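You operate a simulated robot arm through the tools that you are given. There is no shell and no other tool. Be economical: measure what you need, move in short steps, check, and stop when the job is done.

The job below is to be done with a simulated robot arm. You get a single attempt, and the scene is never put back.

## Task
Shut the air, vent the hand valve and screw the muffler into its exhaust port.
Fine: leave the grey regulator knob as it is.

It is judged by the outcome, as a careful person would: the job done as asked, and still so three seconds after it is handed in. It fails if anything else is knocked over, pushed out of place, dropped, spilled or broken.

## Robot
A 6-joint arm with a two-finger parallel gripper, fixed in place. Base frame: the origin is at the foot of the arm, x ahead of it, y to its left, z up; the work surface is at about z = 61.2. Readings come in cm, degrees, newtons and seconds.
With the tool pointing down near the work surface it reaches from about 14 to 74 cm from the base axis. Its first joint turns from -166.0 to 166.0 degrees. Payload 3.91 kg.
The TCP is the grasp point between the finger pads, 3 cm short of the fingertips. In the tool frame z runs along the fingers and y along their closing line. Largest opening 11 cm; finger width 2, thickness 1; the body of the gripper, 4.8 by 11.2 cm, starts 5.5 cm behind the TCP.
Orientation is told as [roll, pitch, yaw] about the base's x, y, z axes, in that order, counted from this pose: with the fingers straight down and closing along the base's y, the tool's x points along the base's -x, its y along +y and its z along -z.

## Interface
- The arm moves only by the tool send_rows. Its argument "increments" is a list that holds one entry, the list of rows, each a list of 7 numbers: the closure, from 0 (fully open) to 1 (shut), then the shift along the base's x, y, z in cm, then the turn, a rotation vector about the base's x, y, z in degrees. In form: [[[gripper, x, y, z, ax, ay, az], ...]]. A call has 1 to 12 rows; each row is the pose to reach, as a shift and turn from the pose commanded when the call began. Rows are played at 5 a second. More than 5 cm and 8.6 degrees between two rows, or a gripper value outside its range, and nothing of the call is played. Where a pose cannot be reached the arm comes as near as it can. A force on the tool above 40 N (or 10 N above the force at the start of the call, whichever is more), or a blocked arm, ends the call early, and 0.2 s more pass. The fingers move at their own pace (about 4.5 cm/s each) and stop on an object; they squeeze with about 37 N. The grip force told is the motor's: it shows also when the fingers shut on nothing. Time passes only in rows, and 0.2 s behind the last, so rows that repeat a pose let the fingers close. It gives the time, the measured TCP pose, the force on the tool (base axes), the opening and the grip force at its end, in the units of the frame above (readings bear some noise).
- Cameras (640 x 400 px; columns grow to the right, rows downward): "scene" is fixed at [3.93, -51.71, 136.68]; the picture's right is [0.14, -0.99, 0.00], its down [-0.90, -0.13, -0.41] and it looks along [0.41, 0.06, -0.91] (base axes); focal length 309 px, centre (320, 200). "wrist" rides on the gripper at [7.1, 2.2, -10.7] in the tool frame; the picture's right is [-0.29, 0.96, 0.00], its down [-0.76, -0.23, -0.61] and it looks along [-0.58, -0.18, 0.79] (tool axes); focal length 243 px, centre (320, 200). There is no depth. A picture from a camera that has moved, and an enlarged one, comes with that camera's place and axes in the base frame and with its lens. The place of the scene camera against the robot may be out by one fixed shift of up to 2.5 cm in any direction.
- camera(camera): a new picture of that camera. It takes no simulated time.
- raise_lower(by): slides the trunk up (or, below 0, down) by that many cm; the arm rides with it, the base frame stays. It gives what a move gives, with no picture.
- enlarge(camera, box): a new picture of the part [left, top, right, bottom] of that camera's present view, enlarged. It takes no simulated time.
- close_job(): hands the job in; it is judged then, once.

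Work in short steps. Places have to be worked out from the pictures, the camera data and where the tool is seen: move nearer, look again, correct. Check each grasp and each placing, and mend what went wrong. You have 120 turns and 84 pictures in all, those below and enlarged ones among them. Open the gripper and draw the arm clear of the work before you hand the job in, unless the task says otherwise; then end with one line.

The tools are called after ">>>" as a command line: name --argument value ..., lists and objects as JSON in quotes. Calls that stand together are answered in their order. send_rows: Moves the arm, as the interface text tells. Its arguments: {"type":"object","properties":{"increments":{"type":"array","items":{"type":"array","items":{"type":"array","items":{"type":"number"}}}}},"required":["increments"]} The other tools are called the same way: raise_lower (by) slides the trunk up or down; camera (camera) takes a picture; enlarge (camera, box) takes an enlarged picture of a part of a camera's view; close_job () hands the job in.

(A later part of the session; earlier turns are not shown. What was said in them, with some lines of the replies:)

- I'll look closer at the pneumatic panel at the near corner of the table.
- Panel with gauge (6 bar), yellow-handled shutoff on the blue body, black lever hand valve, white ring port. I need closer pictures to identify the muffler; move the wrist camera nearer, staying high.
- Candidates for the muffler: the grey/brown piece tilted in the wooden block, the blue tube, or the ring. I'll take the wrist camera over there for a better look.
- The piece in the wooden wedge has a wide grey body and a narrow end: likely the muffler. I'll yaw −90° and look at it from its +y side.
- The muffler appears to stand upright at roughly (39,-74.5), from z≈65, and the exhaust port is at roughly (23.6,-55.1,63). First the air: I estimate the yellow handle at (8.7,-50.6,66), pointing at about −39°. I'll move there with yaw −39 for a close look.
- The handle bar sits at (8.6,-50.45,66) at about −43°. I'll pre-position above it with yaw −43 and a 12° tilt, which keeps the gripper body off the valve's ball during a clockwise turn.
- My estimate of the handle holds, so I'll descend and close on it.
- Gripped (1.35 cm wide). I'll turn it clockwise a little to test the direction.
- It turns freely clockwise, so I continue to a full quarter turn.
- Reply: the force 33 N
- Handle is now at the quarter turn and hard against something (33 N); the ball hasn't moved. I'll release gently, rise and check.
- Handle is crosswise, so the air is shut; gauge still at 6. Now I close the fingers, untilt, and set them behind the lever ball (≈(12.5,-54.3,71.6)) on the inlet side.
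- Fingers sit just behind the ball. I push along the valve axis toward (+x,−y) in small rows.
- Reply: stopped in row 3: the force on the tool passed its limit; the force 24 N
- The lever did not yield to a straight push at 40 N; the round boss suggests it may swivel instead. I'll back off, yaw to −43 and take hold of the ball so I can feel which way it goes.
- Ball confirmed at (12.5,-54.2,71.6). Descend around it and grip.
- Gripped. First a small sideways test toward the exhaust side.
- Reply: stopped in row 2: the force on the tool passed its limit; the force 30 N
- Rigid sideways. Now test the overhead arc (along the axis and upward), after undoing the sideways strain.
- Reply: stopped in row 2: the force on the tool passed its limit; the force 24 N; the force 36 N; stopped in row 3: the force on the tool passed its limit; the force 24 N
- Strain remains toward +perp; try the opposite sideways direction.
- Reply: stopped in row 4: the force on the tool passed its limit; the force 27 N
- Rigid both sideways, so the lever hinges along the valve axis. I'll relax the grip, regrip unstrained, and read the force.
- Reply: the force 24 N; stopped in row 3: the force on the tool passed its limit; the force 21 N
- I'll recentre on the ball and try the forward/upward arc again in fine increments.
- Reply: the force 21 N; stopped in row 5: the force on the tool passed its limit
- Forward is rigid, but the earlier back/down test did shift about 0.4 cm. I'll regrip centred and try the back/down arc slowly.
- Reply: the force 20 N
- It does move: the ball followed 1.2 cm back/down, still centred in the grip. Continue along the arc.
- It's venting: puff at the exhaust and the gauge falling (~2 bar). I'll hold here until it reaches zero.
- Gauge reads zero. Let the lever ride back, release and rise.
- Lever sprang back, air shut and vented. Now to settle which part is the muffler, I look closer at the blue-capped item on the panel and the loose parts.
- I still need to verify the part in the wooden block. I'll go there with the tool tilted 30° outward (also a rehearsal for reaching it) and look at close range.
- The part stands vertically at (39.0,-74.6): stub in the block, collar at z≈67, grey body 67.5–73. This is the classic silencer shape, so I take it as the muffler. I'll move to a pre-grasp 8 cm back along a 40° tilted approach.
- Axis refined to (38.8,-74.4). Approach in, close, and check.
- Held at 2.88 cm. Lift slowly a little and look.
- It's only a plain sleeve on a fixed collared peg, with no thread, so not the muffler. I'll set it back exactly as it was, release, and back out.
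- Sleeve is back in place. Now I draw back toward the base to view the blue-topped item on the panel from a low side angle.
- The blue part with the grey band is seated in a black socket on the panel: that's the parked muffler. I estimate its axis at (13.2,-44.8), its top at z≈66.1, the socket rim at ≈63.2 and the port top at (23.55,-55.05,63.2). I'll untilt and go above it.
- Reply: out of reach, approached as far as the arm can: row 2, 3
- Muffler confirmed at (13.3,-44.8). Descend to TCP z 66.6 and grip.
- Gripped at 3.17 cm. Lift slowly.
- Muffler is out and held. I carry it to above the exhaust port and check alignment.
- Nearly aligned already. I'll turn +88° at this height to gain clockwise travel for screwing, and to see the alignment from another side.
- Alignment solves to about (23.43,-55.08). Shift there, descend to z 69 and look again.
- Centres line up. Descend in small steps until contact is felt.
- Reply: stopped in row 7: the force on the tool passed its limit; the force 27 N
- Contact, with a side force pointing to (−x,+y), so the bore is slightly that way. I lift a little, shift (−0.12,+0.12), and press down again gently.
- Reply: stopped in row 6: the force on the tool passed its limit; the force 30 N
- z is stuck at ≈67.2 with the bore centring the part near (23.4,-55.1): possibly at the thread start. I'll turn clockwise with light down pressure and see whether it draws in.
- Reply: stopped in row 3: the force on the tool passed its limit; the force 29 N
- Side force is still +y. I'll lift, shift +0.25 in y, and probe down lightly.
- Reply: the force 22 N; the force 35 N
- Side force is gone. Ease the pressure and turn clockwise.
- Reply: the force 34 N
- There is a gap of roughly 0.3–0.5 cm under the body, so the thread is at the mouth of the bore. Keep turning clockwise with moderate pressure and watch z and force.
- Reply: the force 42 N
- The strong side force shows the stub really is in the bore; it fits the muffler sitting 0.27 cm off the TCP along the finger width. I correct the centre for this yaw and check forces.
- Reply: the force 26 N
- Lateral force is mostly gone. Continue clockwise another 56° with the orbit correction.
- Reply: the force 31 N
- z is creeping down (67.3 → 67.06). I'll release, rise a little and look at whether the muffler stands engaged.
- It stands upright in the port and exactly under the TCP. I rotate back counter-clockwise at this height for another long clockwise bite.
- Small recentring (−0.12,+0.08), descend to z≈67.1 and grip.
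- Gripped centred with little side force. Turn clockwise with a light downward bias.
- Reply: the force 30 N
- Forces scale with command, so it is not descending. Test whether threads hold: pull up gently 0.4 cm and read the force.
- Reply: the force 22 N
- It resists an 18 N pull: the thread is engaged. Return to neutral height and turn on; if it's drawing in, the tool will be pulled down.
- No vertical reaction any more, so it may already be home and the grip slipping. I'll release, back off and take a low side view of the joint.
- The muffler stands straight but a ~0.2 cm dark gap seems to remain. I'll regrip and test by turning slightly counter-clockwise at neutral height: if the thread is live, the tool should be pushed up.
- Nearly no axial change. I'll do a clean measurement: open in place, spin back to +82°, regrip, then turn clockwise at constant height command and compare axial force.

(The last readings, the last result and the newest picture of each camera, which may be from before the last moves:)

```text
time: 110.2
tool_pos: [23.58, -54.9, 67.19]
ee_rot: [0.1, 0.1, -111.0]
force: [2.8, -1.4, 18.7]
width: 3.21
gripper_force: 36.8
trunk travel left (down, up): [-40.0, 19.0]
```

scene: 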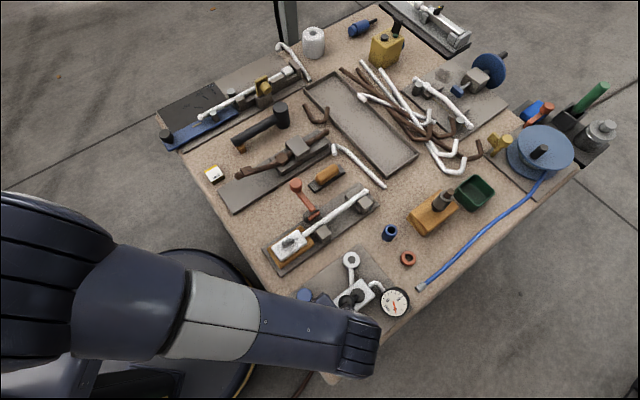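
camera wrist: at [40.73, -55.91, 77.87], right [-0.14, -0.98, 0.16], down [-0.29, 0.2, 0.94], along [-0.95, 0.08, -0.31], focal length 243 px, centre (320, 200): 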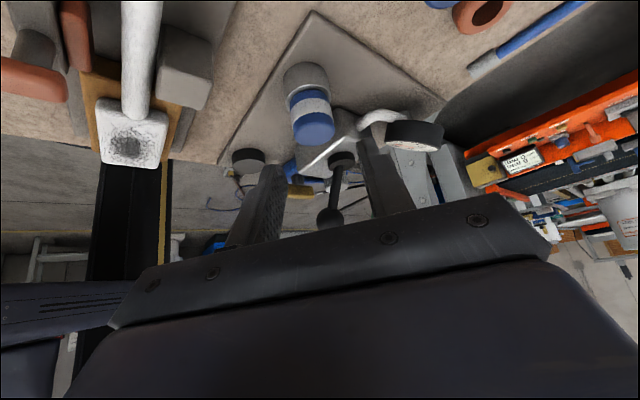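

Axial force isn't behaving like a thread drawing in. I'll repeat the pull test further (up to 1 cm) to learn whether it's truly held.

>>> send_rows --increments '[[[1, 0, 0, 0.2, 0, 0, 0], [1, 0, 0, 0.35, 0, 0, 0], [1, 0, 0, 0.5, 0, 0, 0], [1, 0, 0, 0.65, 0, 0, 0], [1, 0, 0, 0.8, 0, 0, 0], [1, 0, 0, 1.0, 0, 0, 0]]]'

>>> enlarge --camera "wrist" --box '[260, 90, 380, 190]'

```text
time: 111.6
tool_pos: [23.57, -54.9, 67.67]
ee_rot: [-0.2, 0.6, -110.9]
force: [2.3, -2.2, -31.6]
width: 3.23
gripper_force: 36.3
trunk travel left (down, up): [-40.0, 19.0]
```

```text
4.00 times, centred on (320, 140) of wrist
camera zoom: at [28.12, -49.14, 78.55], right [0.79, -0.61, -0.01], down [-0.49, -0.63, 0.6], along [-0.37, -0.47, -0.8], focal length 970 px, centre (320, 440)
```

zoom: 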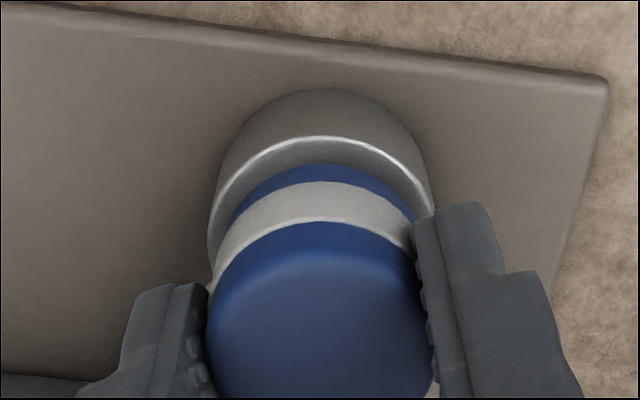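

The muffler isn't rising at all under 31 N (the pads slid), so it is held by the port. But the gap is the same as at first contact, so I suspect the fingers slipped around it under axial load. I'll settle back to neutral and look for surface texture that would reveal whether it turns.

>>> send_rows --increments '[[[0.7, 0, 0, -0.9, 0, 0, 0], [0.6, 0, 0, -0.9, 0, 0, 0], [0.6, 0, 0, -1.0, 0, 0, 0], [1, 0, 0, -1.0, 0, 0, 0], [1, 0, 0, -1.0, 0, 0, 0], [1, 0, 0, -1.0, 0, 0, 0]]]'

>>> enlarge --camera "wrist" --box '[292, 118, 352, 158]'

```text
time: 113.0
tool_pos: [23.48, -54.84, 66.98]
ee_rot: [0.0, 0.1, -110.9]
force: [-1.3, 1.5, 6.8]
width: 3.17
gripper_force: 36.9
trunk travel left (down, up): [-40.0, 19.0]
```

```text
10.00 times, centred on (322, 138) of wrist
camera zoom: at [28.08, -49.14, 77.92], right [0.79, -0.61, 0.0], down [-0.49, -0.63, 0.61], along [-0.37, -0.48, -0.8], focal length 2426 px, centre (300, 820)
```

zoom: 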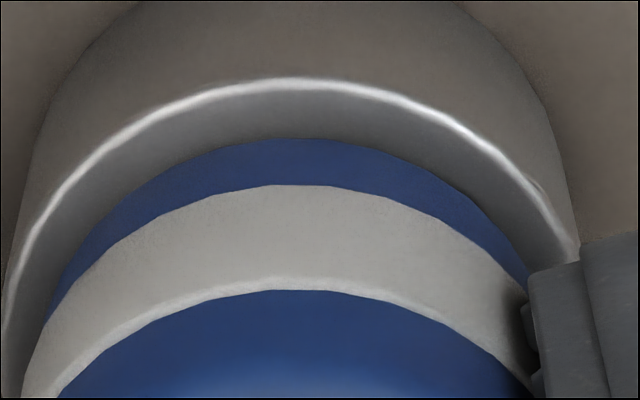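

Working the side view through: port face z≈63.35 and muffler shoulder z≈63.4, so it is flush, and it holds against a 31 N pull; the fingers now just slip round it. One last clockwise turn at low axial load, then release and withdraw.

>>> send_rows --increments '[[[1, 0, 0, 0.05, 0, 0, -5], [1, 0, 0, 0.05, 0, 0, -10], [1, 0, 0, 0.05, 0, 0, -15], [1, 0, 0, 0.05, 0, 0, -20], [1, 0, 0, 0.05, 0, 0, -25], [1, 0, 0, 0.05, 0, 0, -30], [1, 0, 0, 0.05, 0, 0, -35], [1, 0, 0, 0.05, 0, 0, -40], [1, 0, 0, 0.05, 0, 0, -45], [1, 0, 0, 0.05, 0, 0, -50], [1, 0, 0, 0.05, 0, 0, -55], [1, 0, 0, 0.05, 0, 0, -60]]]'

>>> enlarge --camera "wrist" --box '[292, 118, 352, 158]'

```text
time: 115.6
tool_pos: [23.58, -54.91, 67.1]
ee_rot: [0.1, 0.3, -171.0]
force: [-0.8, -0.8, 9.4]
width: 3.18
gripper_force: 36.1
trunk travel left (down, up): [-40.0, 19.0]
```

```text
10.00 times, centred on (322, 138) of wrist
camera zoom: at [30.87, -55.99, 77.93], right [-0.14, -0.99, 0.0], down [-0.79, 0.11, 0.61], along [-0.6, 0.08, -0.8], focal length 2426 px, centre (300, 820)
```

zoom: 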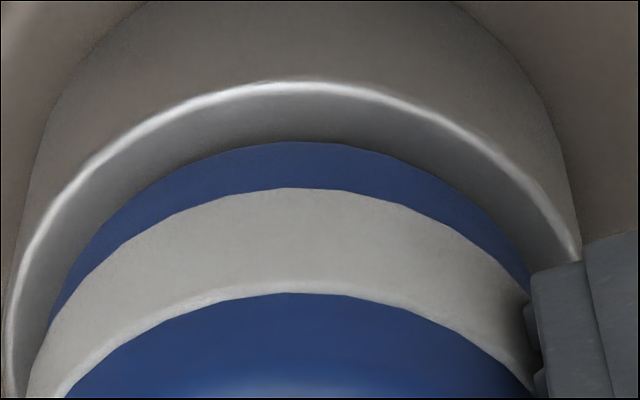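

The 24-facet outline of the muffler gives a rotation check: I turn a further −22° (7° beyond a facet multiple) and compare the pattern in the camera frame.

>>> send_rows --increments '[[[1, 0, 0, 0.05, 0, 0, -4], [1, 0, 0, 0.05, 0, 0, -8], [1, 0, 0, 0.05, 0, 0, -12], [1, 0, 0, 0.05, 0, 0, -16], [1, 0, 0, 0.05, 0, 0, -20], [1, 0, 0, 0.05, 0, 0, -22], [1, 0, 0, 0.05, 0, 0, -22]]]'

>>> enlarge --camera "wrist" --box '[292, 118, 352, 158]'

```text
time: 117.2
tool_pos: [23.5, -54.91, 67.09]
ee_rot: [0.0, 0.1, 167.0]
force: [2.0, 1.6, 3.5]
width: 3.22
gripper_force: 36.5
trunk travel left (down, up): [-40.0, 19.0]
```

```text
10.00 times, centred on (322, 138) of wrist
camera zoom: at [29.96, -58.68, 77.93], right [-0.5, -0.87, 0.0], down [-0.69, 0.4, 0.61], along [-0.53, 0.3, -0.8], focal length 2426 px, centre (300, 820)
```

zoom: 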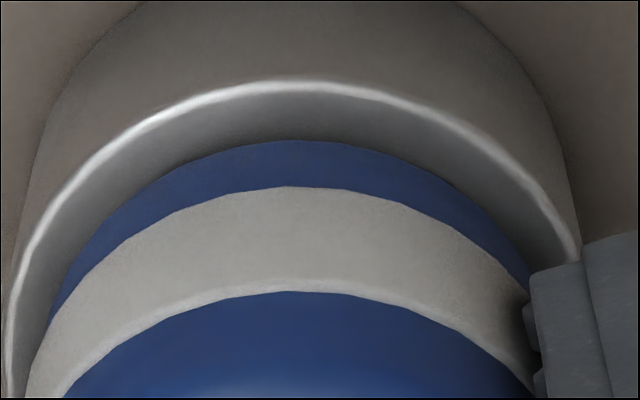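

The muffler does turn with the gripper (facet pattern unchanged), with rim‑to‑top spacing steady at 210 px. To tell a threaded seat from a loose one, I pull up lightly and measure the same spacing.

>>> send_rows --increments '[[[1, 0, 0, 0.1, 0, 0, 0], [1, 0, 0, 0.2, 0, 0, 0], [1, 0, 0, 0.25, 0, 0, 0], [1, 0, 0, 0.25, 0, 0, 0]]]'

>>> enlarge --camera "wrist" --box '[292, 118, 352, 158]'

```text
time: 118.2
tool_pos: [23.55, -54.77, 67.22]
ee_rot: [-0.1, 0.1, 167.0]
force: [1.1, 3.2, -9.2]
width: 3.2
gripper_force: 37.1
trunk travel left (down, up): [-40.0, 19.0]
```

```text
10.00 times, centred on (322, 138) of wrist
camera zoom: at [29.98, -58.68, 78.05], right [-0.5, -0.87, 0.0], down [-0.69, 0.39, 0.61], along [-0.53, 0.3, -0.79], focal length 2426 px, centre (300, 820)
```

zoom: 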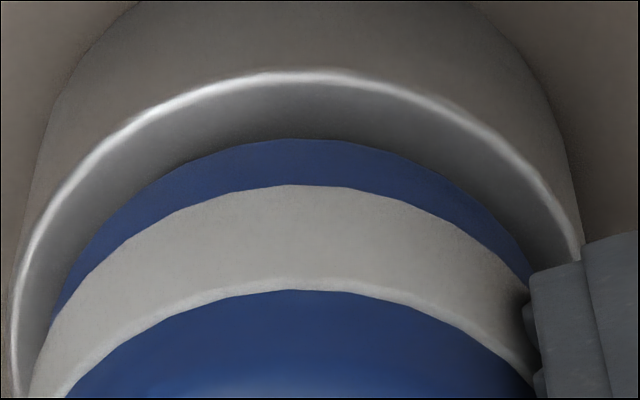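

Play of ~0.09 cm upward, then firm. To settle whether rotation and depth are coupled, I turn counter-clockwise 192° at neutral height and measure again.

>>> send_rows --increments '[[[1, 0, 0, -0.13, 0, 0, 8], [1, 0, 0, -0.13, 0, 0, 16], [1, 0, 0, -0.13, 0, 0, 24], [1, 0, 0, -0.13, 0, 0, 32], [1, 0, 0, -0.13, 0, 0, 40], [1, 0, 0, -0.13, 0, 0, 48], [1, 0, 0, -0.13, 0, 0, 56], [1, 0, 0, -0.13, 0, 0, 64], [1, 0, 0, -0.13, 0, 0, 72], [1, 0, 0, -0.13, 0, 0, 80], [1, 0, 0, -0.13, 0, 0, 88], [1, 0, 0, -0.13, 0, 0, 96]]]'

>>> send_rows --increments '[[[1, 0, 0, 0, 0, 0, 8], [1, 0, 0, 0, 0, 0, 16], [1, 0, 0, 0, 0, 0, 24], [1, 0, 0, 0, 0, 0, 32], [1, 0, 0, 0, 0, 0, 40], [1, 0, 0, 0, 0, 0, 48], [1, 0, 0, 0, 0, 0, 56], [1, 0, 0, 0, 0, 0, 64], [1, 0, 0, 0, 0, 0, 72], [1, 0, 0, 0, 0, 0, 80], [1, 0, 0, 0, 0, 0, 88], [1, 0, 0, 0, 0, 0, 96]]]'

>>> enlarge --camera "wrist" --box '[292, 118, 352, 158]'

```text
time: 120.8
tool_pos: [23.65, -54.98, 67.26]
ee_rot: [0.0, 0.0, -96.7]
force: [0.9, 5.2, -0.2]
width: 3.18
gripper_force: 37.2
trunk travel left (down, up): [-40.0, 19.0]
```

```text
time: 123.4
tool_pos: [23.59, -54.91, 67.27]
ee_rot: [-0.1, 0.1, -0.8]
force: [4.1, 3.5, 6.9]
width: 3.21
gripper_force: 36.6
trunk travel left (down, up): [-40.0, 19.0]
```

```text
10.00 times, centred on (322, 138) of wrist
camera zoom: at [16.51, -52.72, 78.11], right [0.3, 0.95, 0.0], down [0.76, -0.24, 0.61], along [0.58, -0.18, -0.8], focal length 2426 px, centre (300, 820)
```

zoom: 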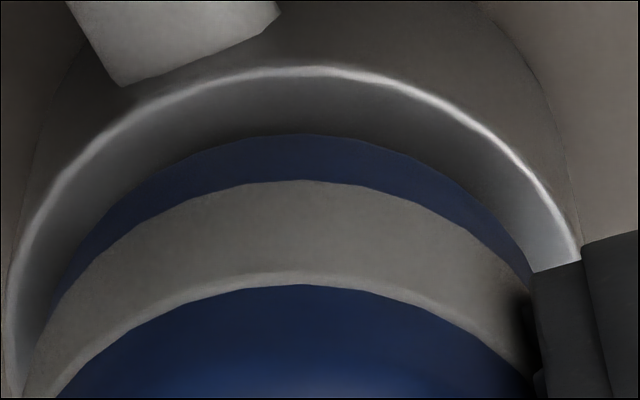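

Counter-clockwise turning raised it (217 px and an upward push), so the thread is live and clockwise drives it home. Turn back clockwise fully.

>>> send_rows --increments '[[[1, 0, 0, 0, 0, 0, -8], [1, 0, 0, 0, 0, 0, -16], [1, 0, 0, 0, 0, 0, -24], [1, 0, 0, 0, 0, 0, -32], [1, 0, 0, -0.02, 0, 0, -40], [1, 0, 0, -0.02, 0, 0, -48], [1, 0, 0, -0.02, 0, 0, -56], [1, 0, 0, -0.04, 0, 0, -64], [1, 0, 0, -0.04, 0, 0, -72], [1, 0, 0, -0.04, 0, 0, -80], [1, 0, 0, -0.04, 0, 0, -88], [1, 0, 0, -0.05, 0, 0, -96]]]'

>>> send_rows --increments '[[[1, 0, 0, 0, 0, 0, -8], [1, 0, 0, 0, 0, 0, -16], [1, 0, 0, 0, 0, 0, -24], [1, 0, 0, 0, 0, 0, -32], [1, 0, 0, 0, 0, 0, -40], [1, 0, 0, 0, 0, 0, -48], [1, 0, 0, 0, 0, 0, -56], [1, 0, 0, 0, 0, 0, -64], [1, 0, 0, 0, 0, 0, -72], [1, 0, 0, 0, 0, 0, -80], [1, 0, 0, 0, 0, 0, -88], [1, 0, 0, 0, 0, 0, -96]]]'

>>> enlarge --camera "wrist" --box '[292, 118, 352, 158]'

```text
time: 126.0
tool_pos: [23.53, -54.99, 67.14]
ee_rot: [0.0, 0.1, -97.0]
force: [2.1, -2.7, 3.1]
width: 3.16
gripper_force: 37.0
trunk travel left (down, up): [-40.0, 19.0]
```

```text
time: 128.6
tool_pos: [23.6, -54.92, 67.2]
ee_rot: [-0.1, 0.1, 167.0]
force: [1.6, -1.6, -0.1]
width: 3.2
gripper_force: 36.9
trunk travel left (down, up): [-40.0, 19.0]
```

```text
10.00 times, centred on (322, 138) of wrist
camera zoom: at [29.99, -58.68, 77.99], right [-0.5, -0.87, 0.0], down [-0.69, 0.4, 0.61], along [-0.53, 0.3, -0.8], focal length 2426 px, centre (300, 820)
```

zoom: 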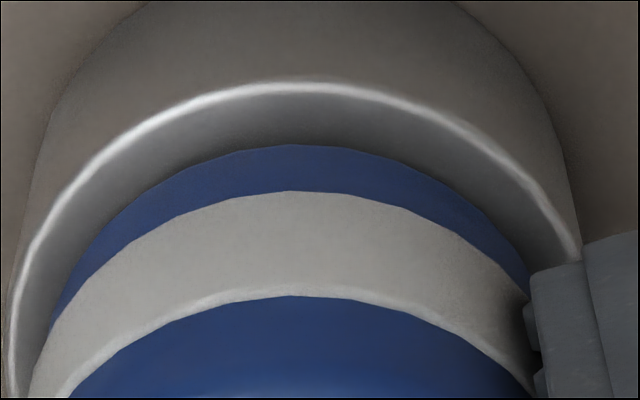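

Zero-load spacing is 215 px here. I do another full clockwise bite (spin back open, regrip, turn 256°) and re-measure at the same pose to see if it still advances.

>>> send_rows --increments '[[[0.75, 0, 0, 0, 0, 0, 0], [0.55, 0, 0, 0, 0, 0, 8], [0.55, 0, 0, 0, 0, 0, 16.5], [0.55, 0, 0, 0, 0, 0, 25], [0.55, 0, 0, 0, 0, 0, 33.5], [0.55, 0, 0, 0, 0, 0, 42], [0.55, 0, 0, 0, 0, 0, 50.5], [0.55, 0, 0, 0, 0, 0, 59], [0.55, 0, 0, 0, 0, 0, 67.5], [0.55, 0, 0, 0, 0, 0, 76], [0.55, 0, 0, 0, 0, 0, 84.5], [0.55, 0, 0, 0, 0, 0, 93]]]'

>>> send_rows --increments '[[[0.55, 0, 0, 0, 0, 0, 8.5], [0.55, 0, 0, 0, 0, 0, 17], [0.55, 0, 0, 0, 0, 0, 25.5], [0.55, 0, 0, 0, 0, 0, 34], [0.55, 0, 0, 0, 0, 0, 42.5], [0.55, 0, 0, 0, 0, 0, 51], [0.55, 0, 0, 0, 0, 0, 59.5], [0.55, 0, 0, 0, 0, 0, 68], [0.55, 0, 0, 0, 0, 0, 76.5], [0.55, 0, 0, 0, 0, 0, 85], [0.55, 0, 0, 0, 0, 0, 93.5], [0.55, 0, 0, 0, 0, 0, 101]]]'

>>> send_rows --increments '[[[0.55, 0, 0, -0.1, 0, 0, 8.5], [0.55, 0, 0, -0.2, 0, 0, 17], [0.55, 0, 0, -0.3, 0, 0, 25.5], [0.55, 0, 0, -0.3, 0, 0, 34], [0.55, 0, 0, -0.3, 0, 0, 42.5], [0.55, 0, 0, -0.3, 0, 0, 51], [0.55, 0, 0, -0.3, 0, 0, 59.5], [0.55, 0, 0, -0.3, 0, 0, 68], [0.7, 0, 0, -0.3, 0, 0, 68], [1, 0, 0, -0.3, 0, 0, 68], [1, 0, 0, -0.3, 0, 0, 68], [1, 0, 0, -0.3, 0, 0, 68]]]'

>>> send_rows --increments '[[[1, 0, 0, 0, 0, 0, -8], [1, 0, 0, 0, 0, 0, -16], [1, 0, 0, 0, 0, 0, -24], [1, 0, 0, 0, 0, 0, -32], [1, 0, 0, 0, 0, 0, -40], [1, 0, 0, 0, 0, 0, -48], [1, 0, 0, 0, 0, 0, -56], [1, 0, 0, 0, 0, 0, -64], [1, 0, 0, 0, 0, 0, -72], [1, 0, 0, 0, 0, 0, -80], [1, 0, 0, 0, 0, 0, -88], [1, 0, 0, 0, 0, 0, -96]]]'

>>> send_rows --increments '[[[1, 0, 0, 0, 0, 0, -8], [1, 0, 0, 0, 0, 0, -16], [1, 0, 0, 0, 0, 0, -24], [1, 0, 0, 0, 0, 0, -32], [1, 0, 0, 0, 0, 0, -40], [1, 0, 0, 0, 0, 0, -48], [1, 0, 0, 0, 0, 0, -56], [1, 0, 0, 0, 0, 0, -64], [1, 0, 0, 0, 0, 0, -72], [1, 0, 0, 0, 0, 0, -80], [1, 0, 0, 0, 0, 0, -88], [1, 0, 0, 0, 0, 0, -96]]]'

>>> send_rows --increments '[[[1, 0, 0, 0, 0, 0, -8], [1, 0, 0, 0, 0, 0, -16], [1, 0, 0, 0, 0, 0, -24], [1, 0, 0, 0, 0, 0, -32], [1, 0, 0, 0, 0, 0, -40], [1, 0, 0, 0, 0, 0, -48], [1, 0, 0, 0, 0, 0, -56], [1, 0, 0, 0, 0, 0, -64], [1, 0, 0, 0, 0, 0, -70]]]'

>>> enlarge --camera "wrist" --box '[292, 118, 352, 158]'

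```text
time: 131.2
tool_pos: [23.57, -54.75, 67.26]
ee_rot: [0.0, 0.0, -99.9]
force: [0.1, 0.2, 0.0]
width: 4.95
gripper_force: 0.1
trunk travel left (down, up): [-40.0, 19.0]
```

```text
time: 133.8
tool_pos: [23.61, -54.92, 67.17]
ee_rot: [0.0, 0.1, 1.2]
force: [0.8, 0.7, -0.4]
width: 4.93
gripper_force: 0.1
trunk travel left (down, up): [-40.0, 19.0]
```

```text
time: 136.4
tool_pos: [23.52, -54.99, 66.88]
ee_rot: [0.0, 0.1, 69.1]
force: [1.5, 0.1, -0.3]
width: 3.23
gripper_force: 36.7
trunk travel left (down, up): [-40.0, 19.0]
```

```text
time: 139.0
tool_pos: [23.58, -54.89, 66.86]
ee_rot: [-0.1, 0.2, -27.2]
force: [-0.8, 1.2, 0.2]
width: 3.22
gripper_force: 36.9
trunk travel left (down, up): [-40.0, 19.0]
```

```text
time: 141.6
tool_pos: [23.43, -55.08, 66.89]
ee_rot: [0.0, 0.1, -123.0]
force: [0.8, -0.1, 0.1]
width: 3.18
gripper_force: 36.5
trunk travel left (down, up): [-40.0, 19.0]
```

```text
time: 143.6
tool_pos: [23.49, -54.94, 66.9]
ee_rot: [0.0, 0.1, 167.1]
force: [-1.1, 2.7, -0.1]
width: 3.24
gripper_force: 37.3
trunk travel left (down, up): [-40.0, 19.0]
```

```text
10.00 times, centred on (322, 138) of wrist
camera zoom: at [29.95, -58.68, 77.69], right [-0.5, -0.87, 0.0], down [-0.69, 0.4, 0.61], along [-0.53, 0.3, -0.8], focal length 2426 px, centre (300, 820)
```

zoom: 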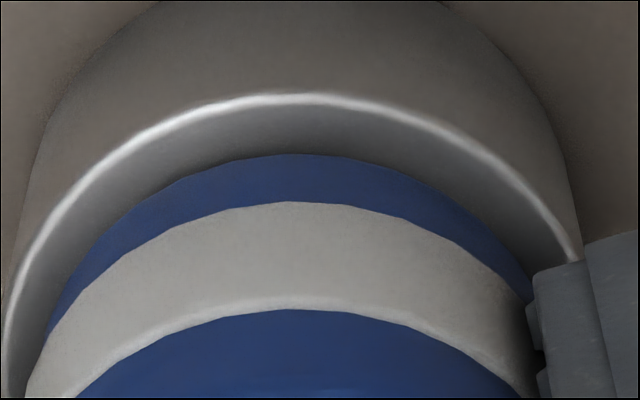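

No axial reaction and no advance over 262° CW: consistent with it being home and the pads slipping. Decisive check: turn only −6° more; a fixed muffler's facets must shift in the camera frame.

>>> send_rows --increments '[[[1, 0, 0, 0, 0, 0, -3], [1, 0, 0, 0, 0, 0, -6], [1, 0, 0, 0, 0, 0, -6]]]'

>>> enlarge --camera "wrist" --box '[292, 118, 352, 158]'

```text
time: 144.4
tool_pos: [23.52, -54.94, 66.89]
ee_rot: [0.0, 0.1, 161.0]
force: [-0.7, 4.7, 1.5]
width: 3.29
gripper_force: 37.1
trunk travel left (down, up): [-40.0, 19.0]
```

```text
10.00 times, centred on (322, 138) of wrist
camera zoom: at [29.54, -59.33, 77.68], right [-0.59, -0.81, 0.0], down [-0.65, 0.47, 0.61], along [-0.49, 0.36, -0.8], focal length 2426 px, centre (300, 820)
```

zoom: 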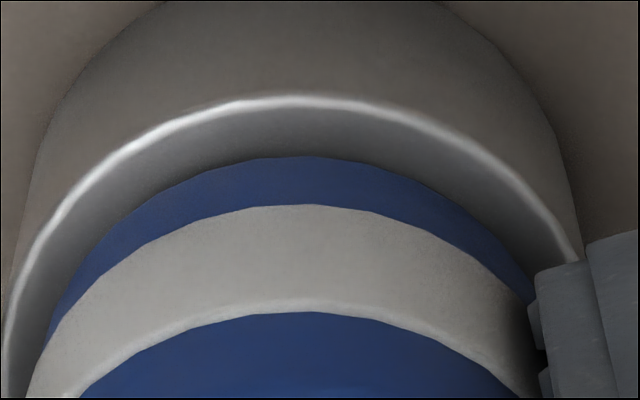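

The facets shifted by about 6°: the muffler stays put while the fingers slip, so it is tight and home. Release, rise straight up, and draw clear.

>>> send_rows --increments '[[[0.75, 0, 0, 0, 0, 0, 0], [0.5, 0, 0, 0, 0, 0, 0], [0.5, 0, 0, 2, 0, 0, 0], [0.5, 0, 0, 6, 0, 0, 0], [0.5, 0, 0, 10.5, 0, 0, 0], [0.4, 0, 0, 15, 0, 0, 0], [0.2, 0, 3, 18, 0, 0, 0], [0, 0, 7, 20, 0, 0, 0], [0, 0, 11, 21, 0, 0, 0], [0, 0, 15, 22, 0, 0, 0], [0, 0, 19, 23, 0, 0, 0], [0, 0, 23, 24, 0, 0, 0]]]'

>>> camera --camera "scene"

>>> enlarge --camera "scene" --box '[280, 230, 420, 380]'

```text
time: 147.0
tool_pos: [23.5, -31.96, 90.96]
ee_rot: [0.0, 0.1, 161.0]
force: [0.1, -1.2, 0.5]
width: 11.0
gripper_force: 0.0
trunk travel left (down, up): [-40.0, 19.0]
```

```text
8 pictures are left
```

scene: 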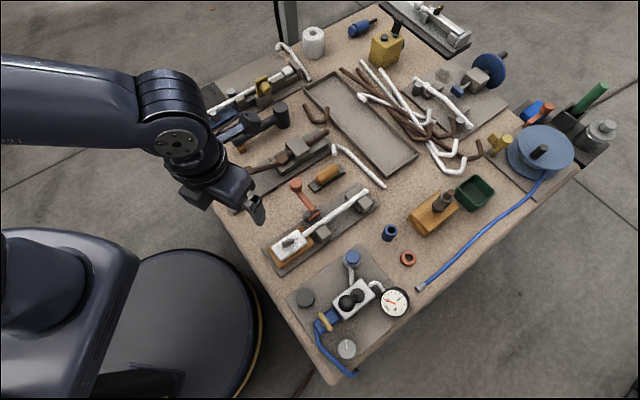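

```text
2.67 times, centred on (350, 305) of scene
camera zoom: at [3.93, -51.71, 136.68], right [0.14, -0.99, 0.0], down [-0.9, -0.13, -0.41], along [0.41, 0.06, -0.91], focal length 825 px, centre (240, -80)
```

zoom: 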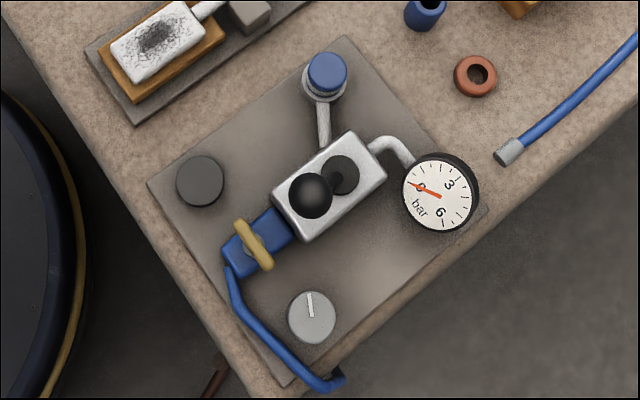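

The handle is crosswise, the gauge reads 0, the muffler is upright in its port, and the grey knob and everything else look in place. Handing in.

>>> close_job

```text
The job is handed in.
```

The air is shut, the hand valve is vented (gauge at 0) and the muffler is screwed tight into its exhaust port. I left the grey regulator knob alone. While looking for the muffler I briefly lifted the grey sleeve on the wooden block, then set it back.
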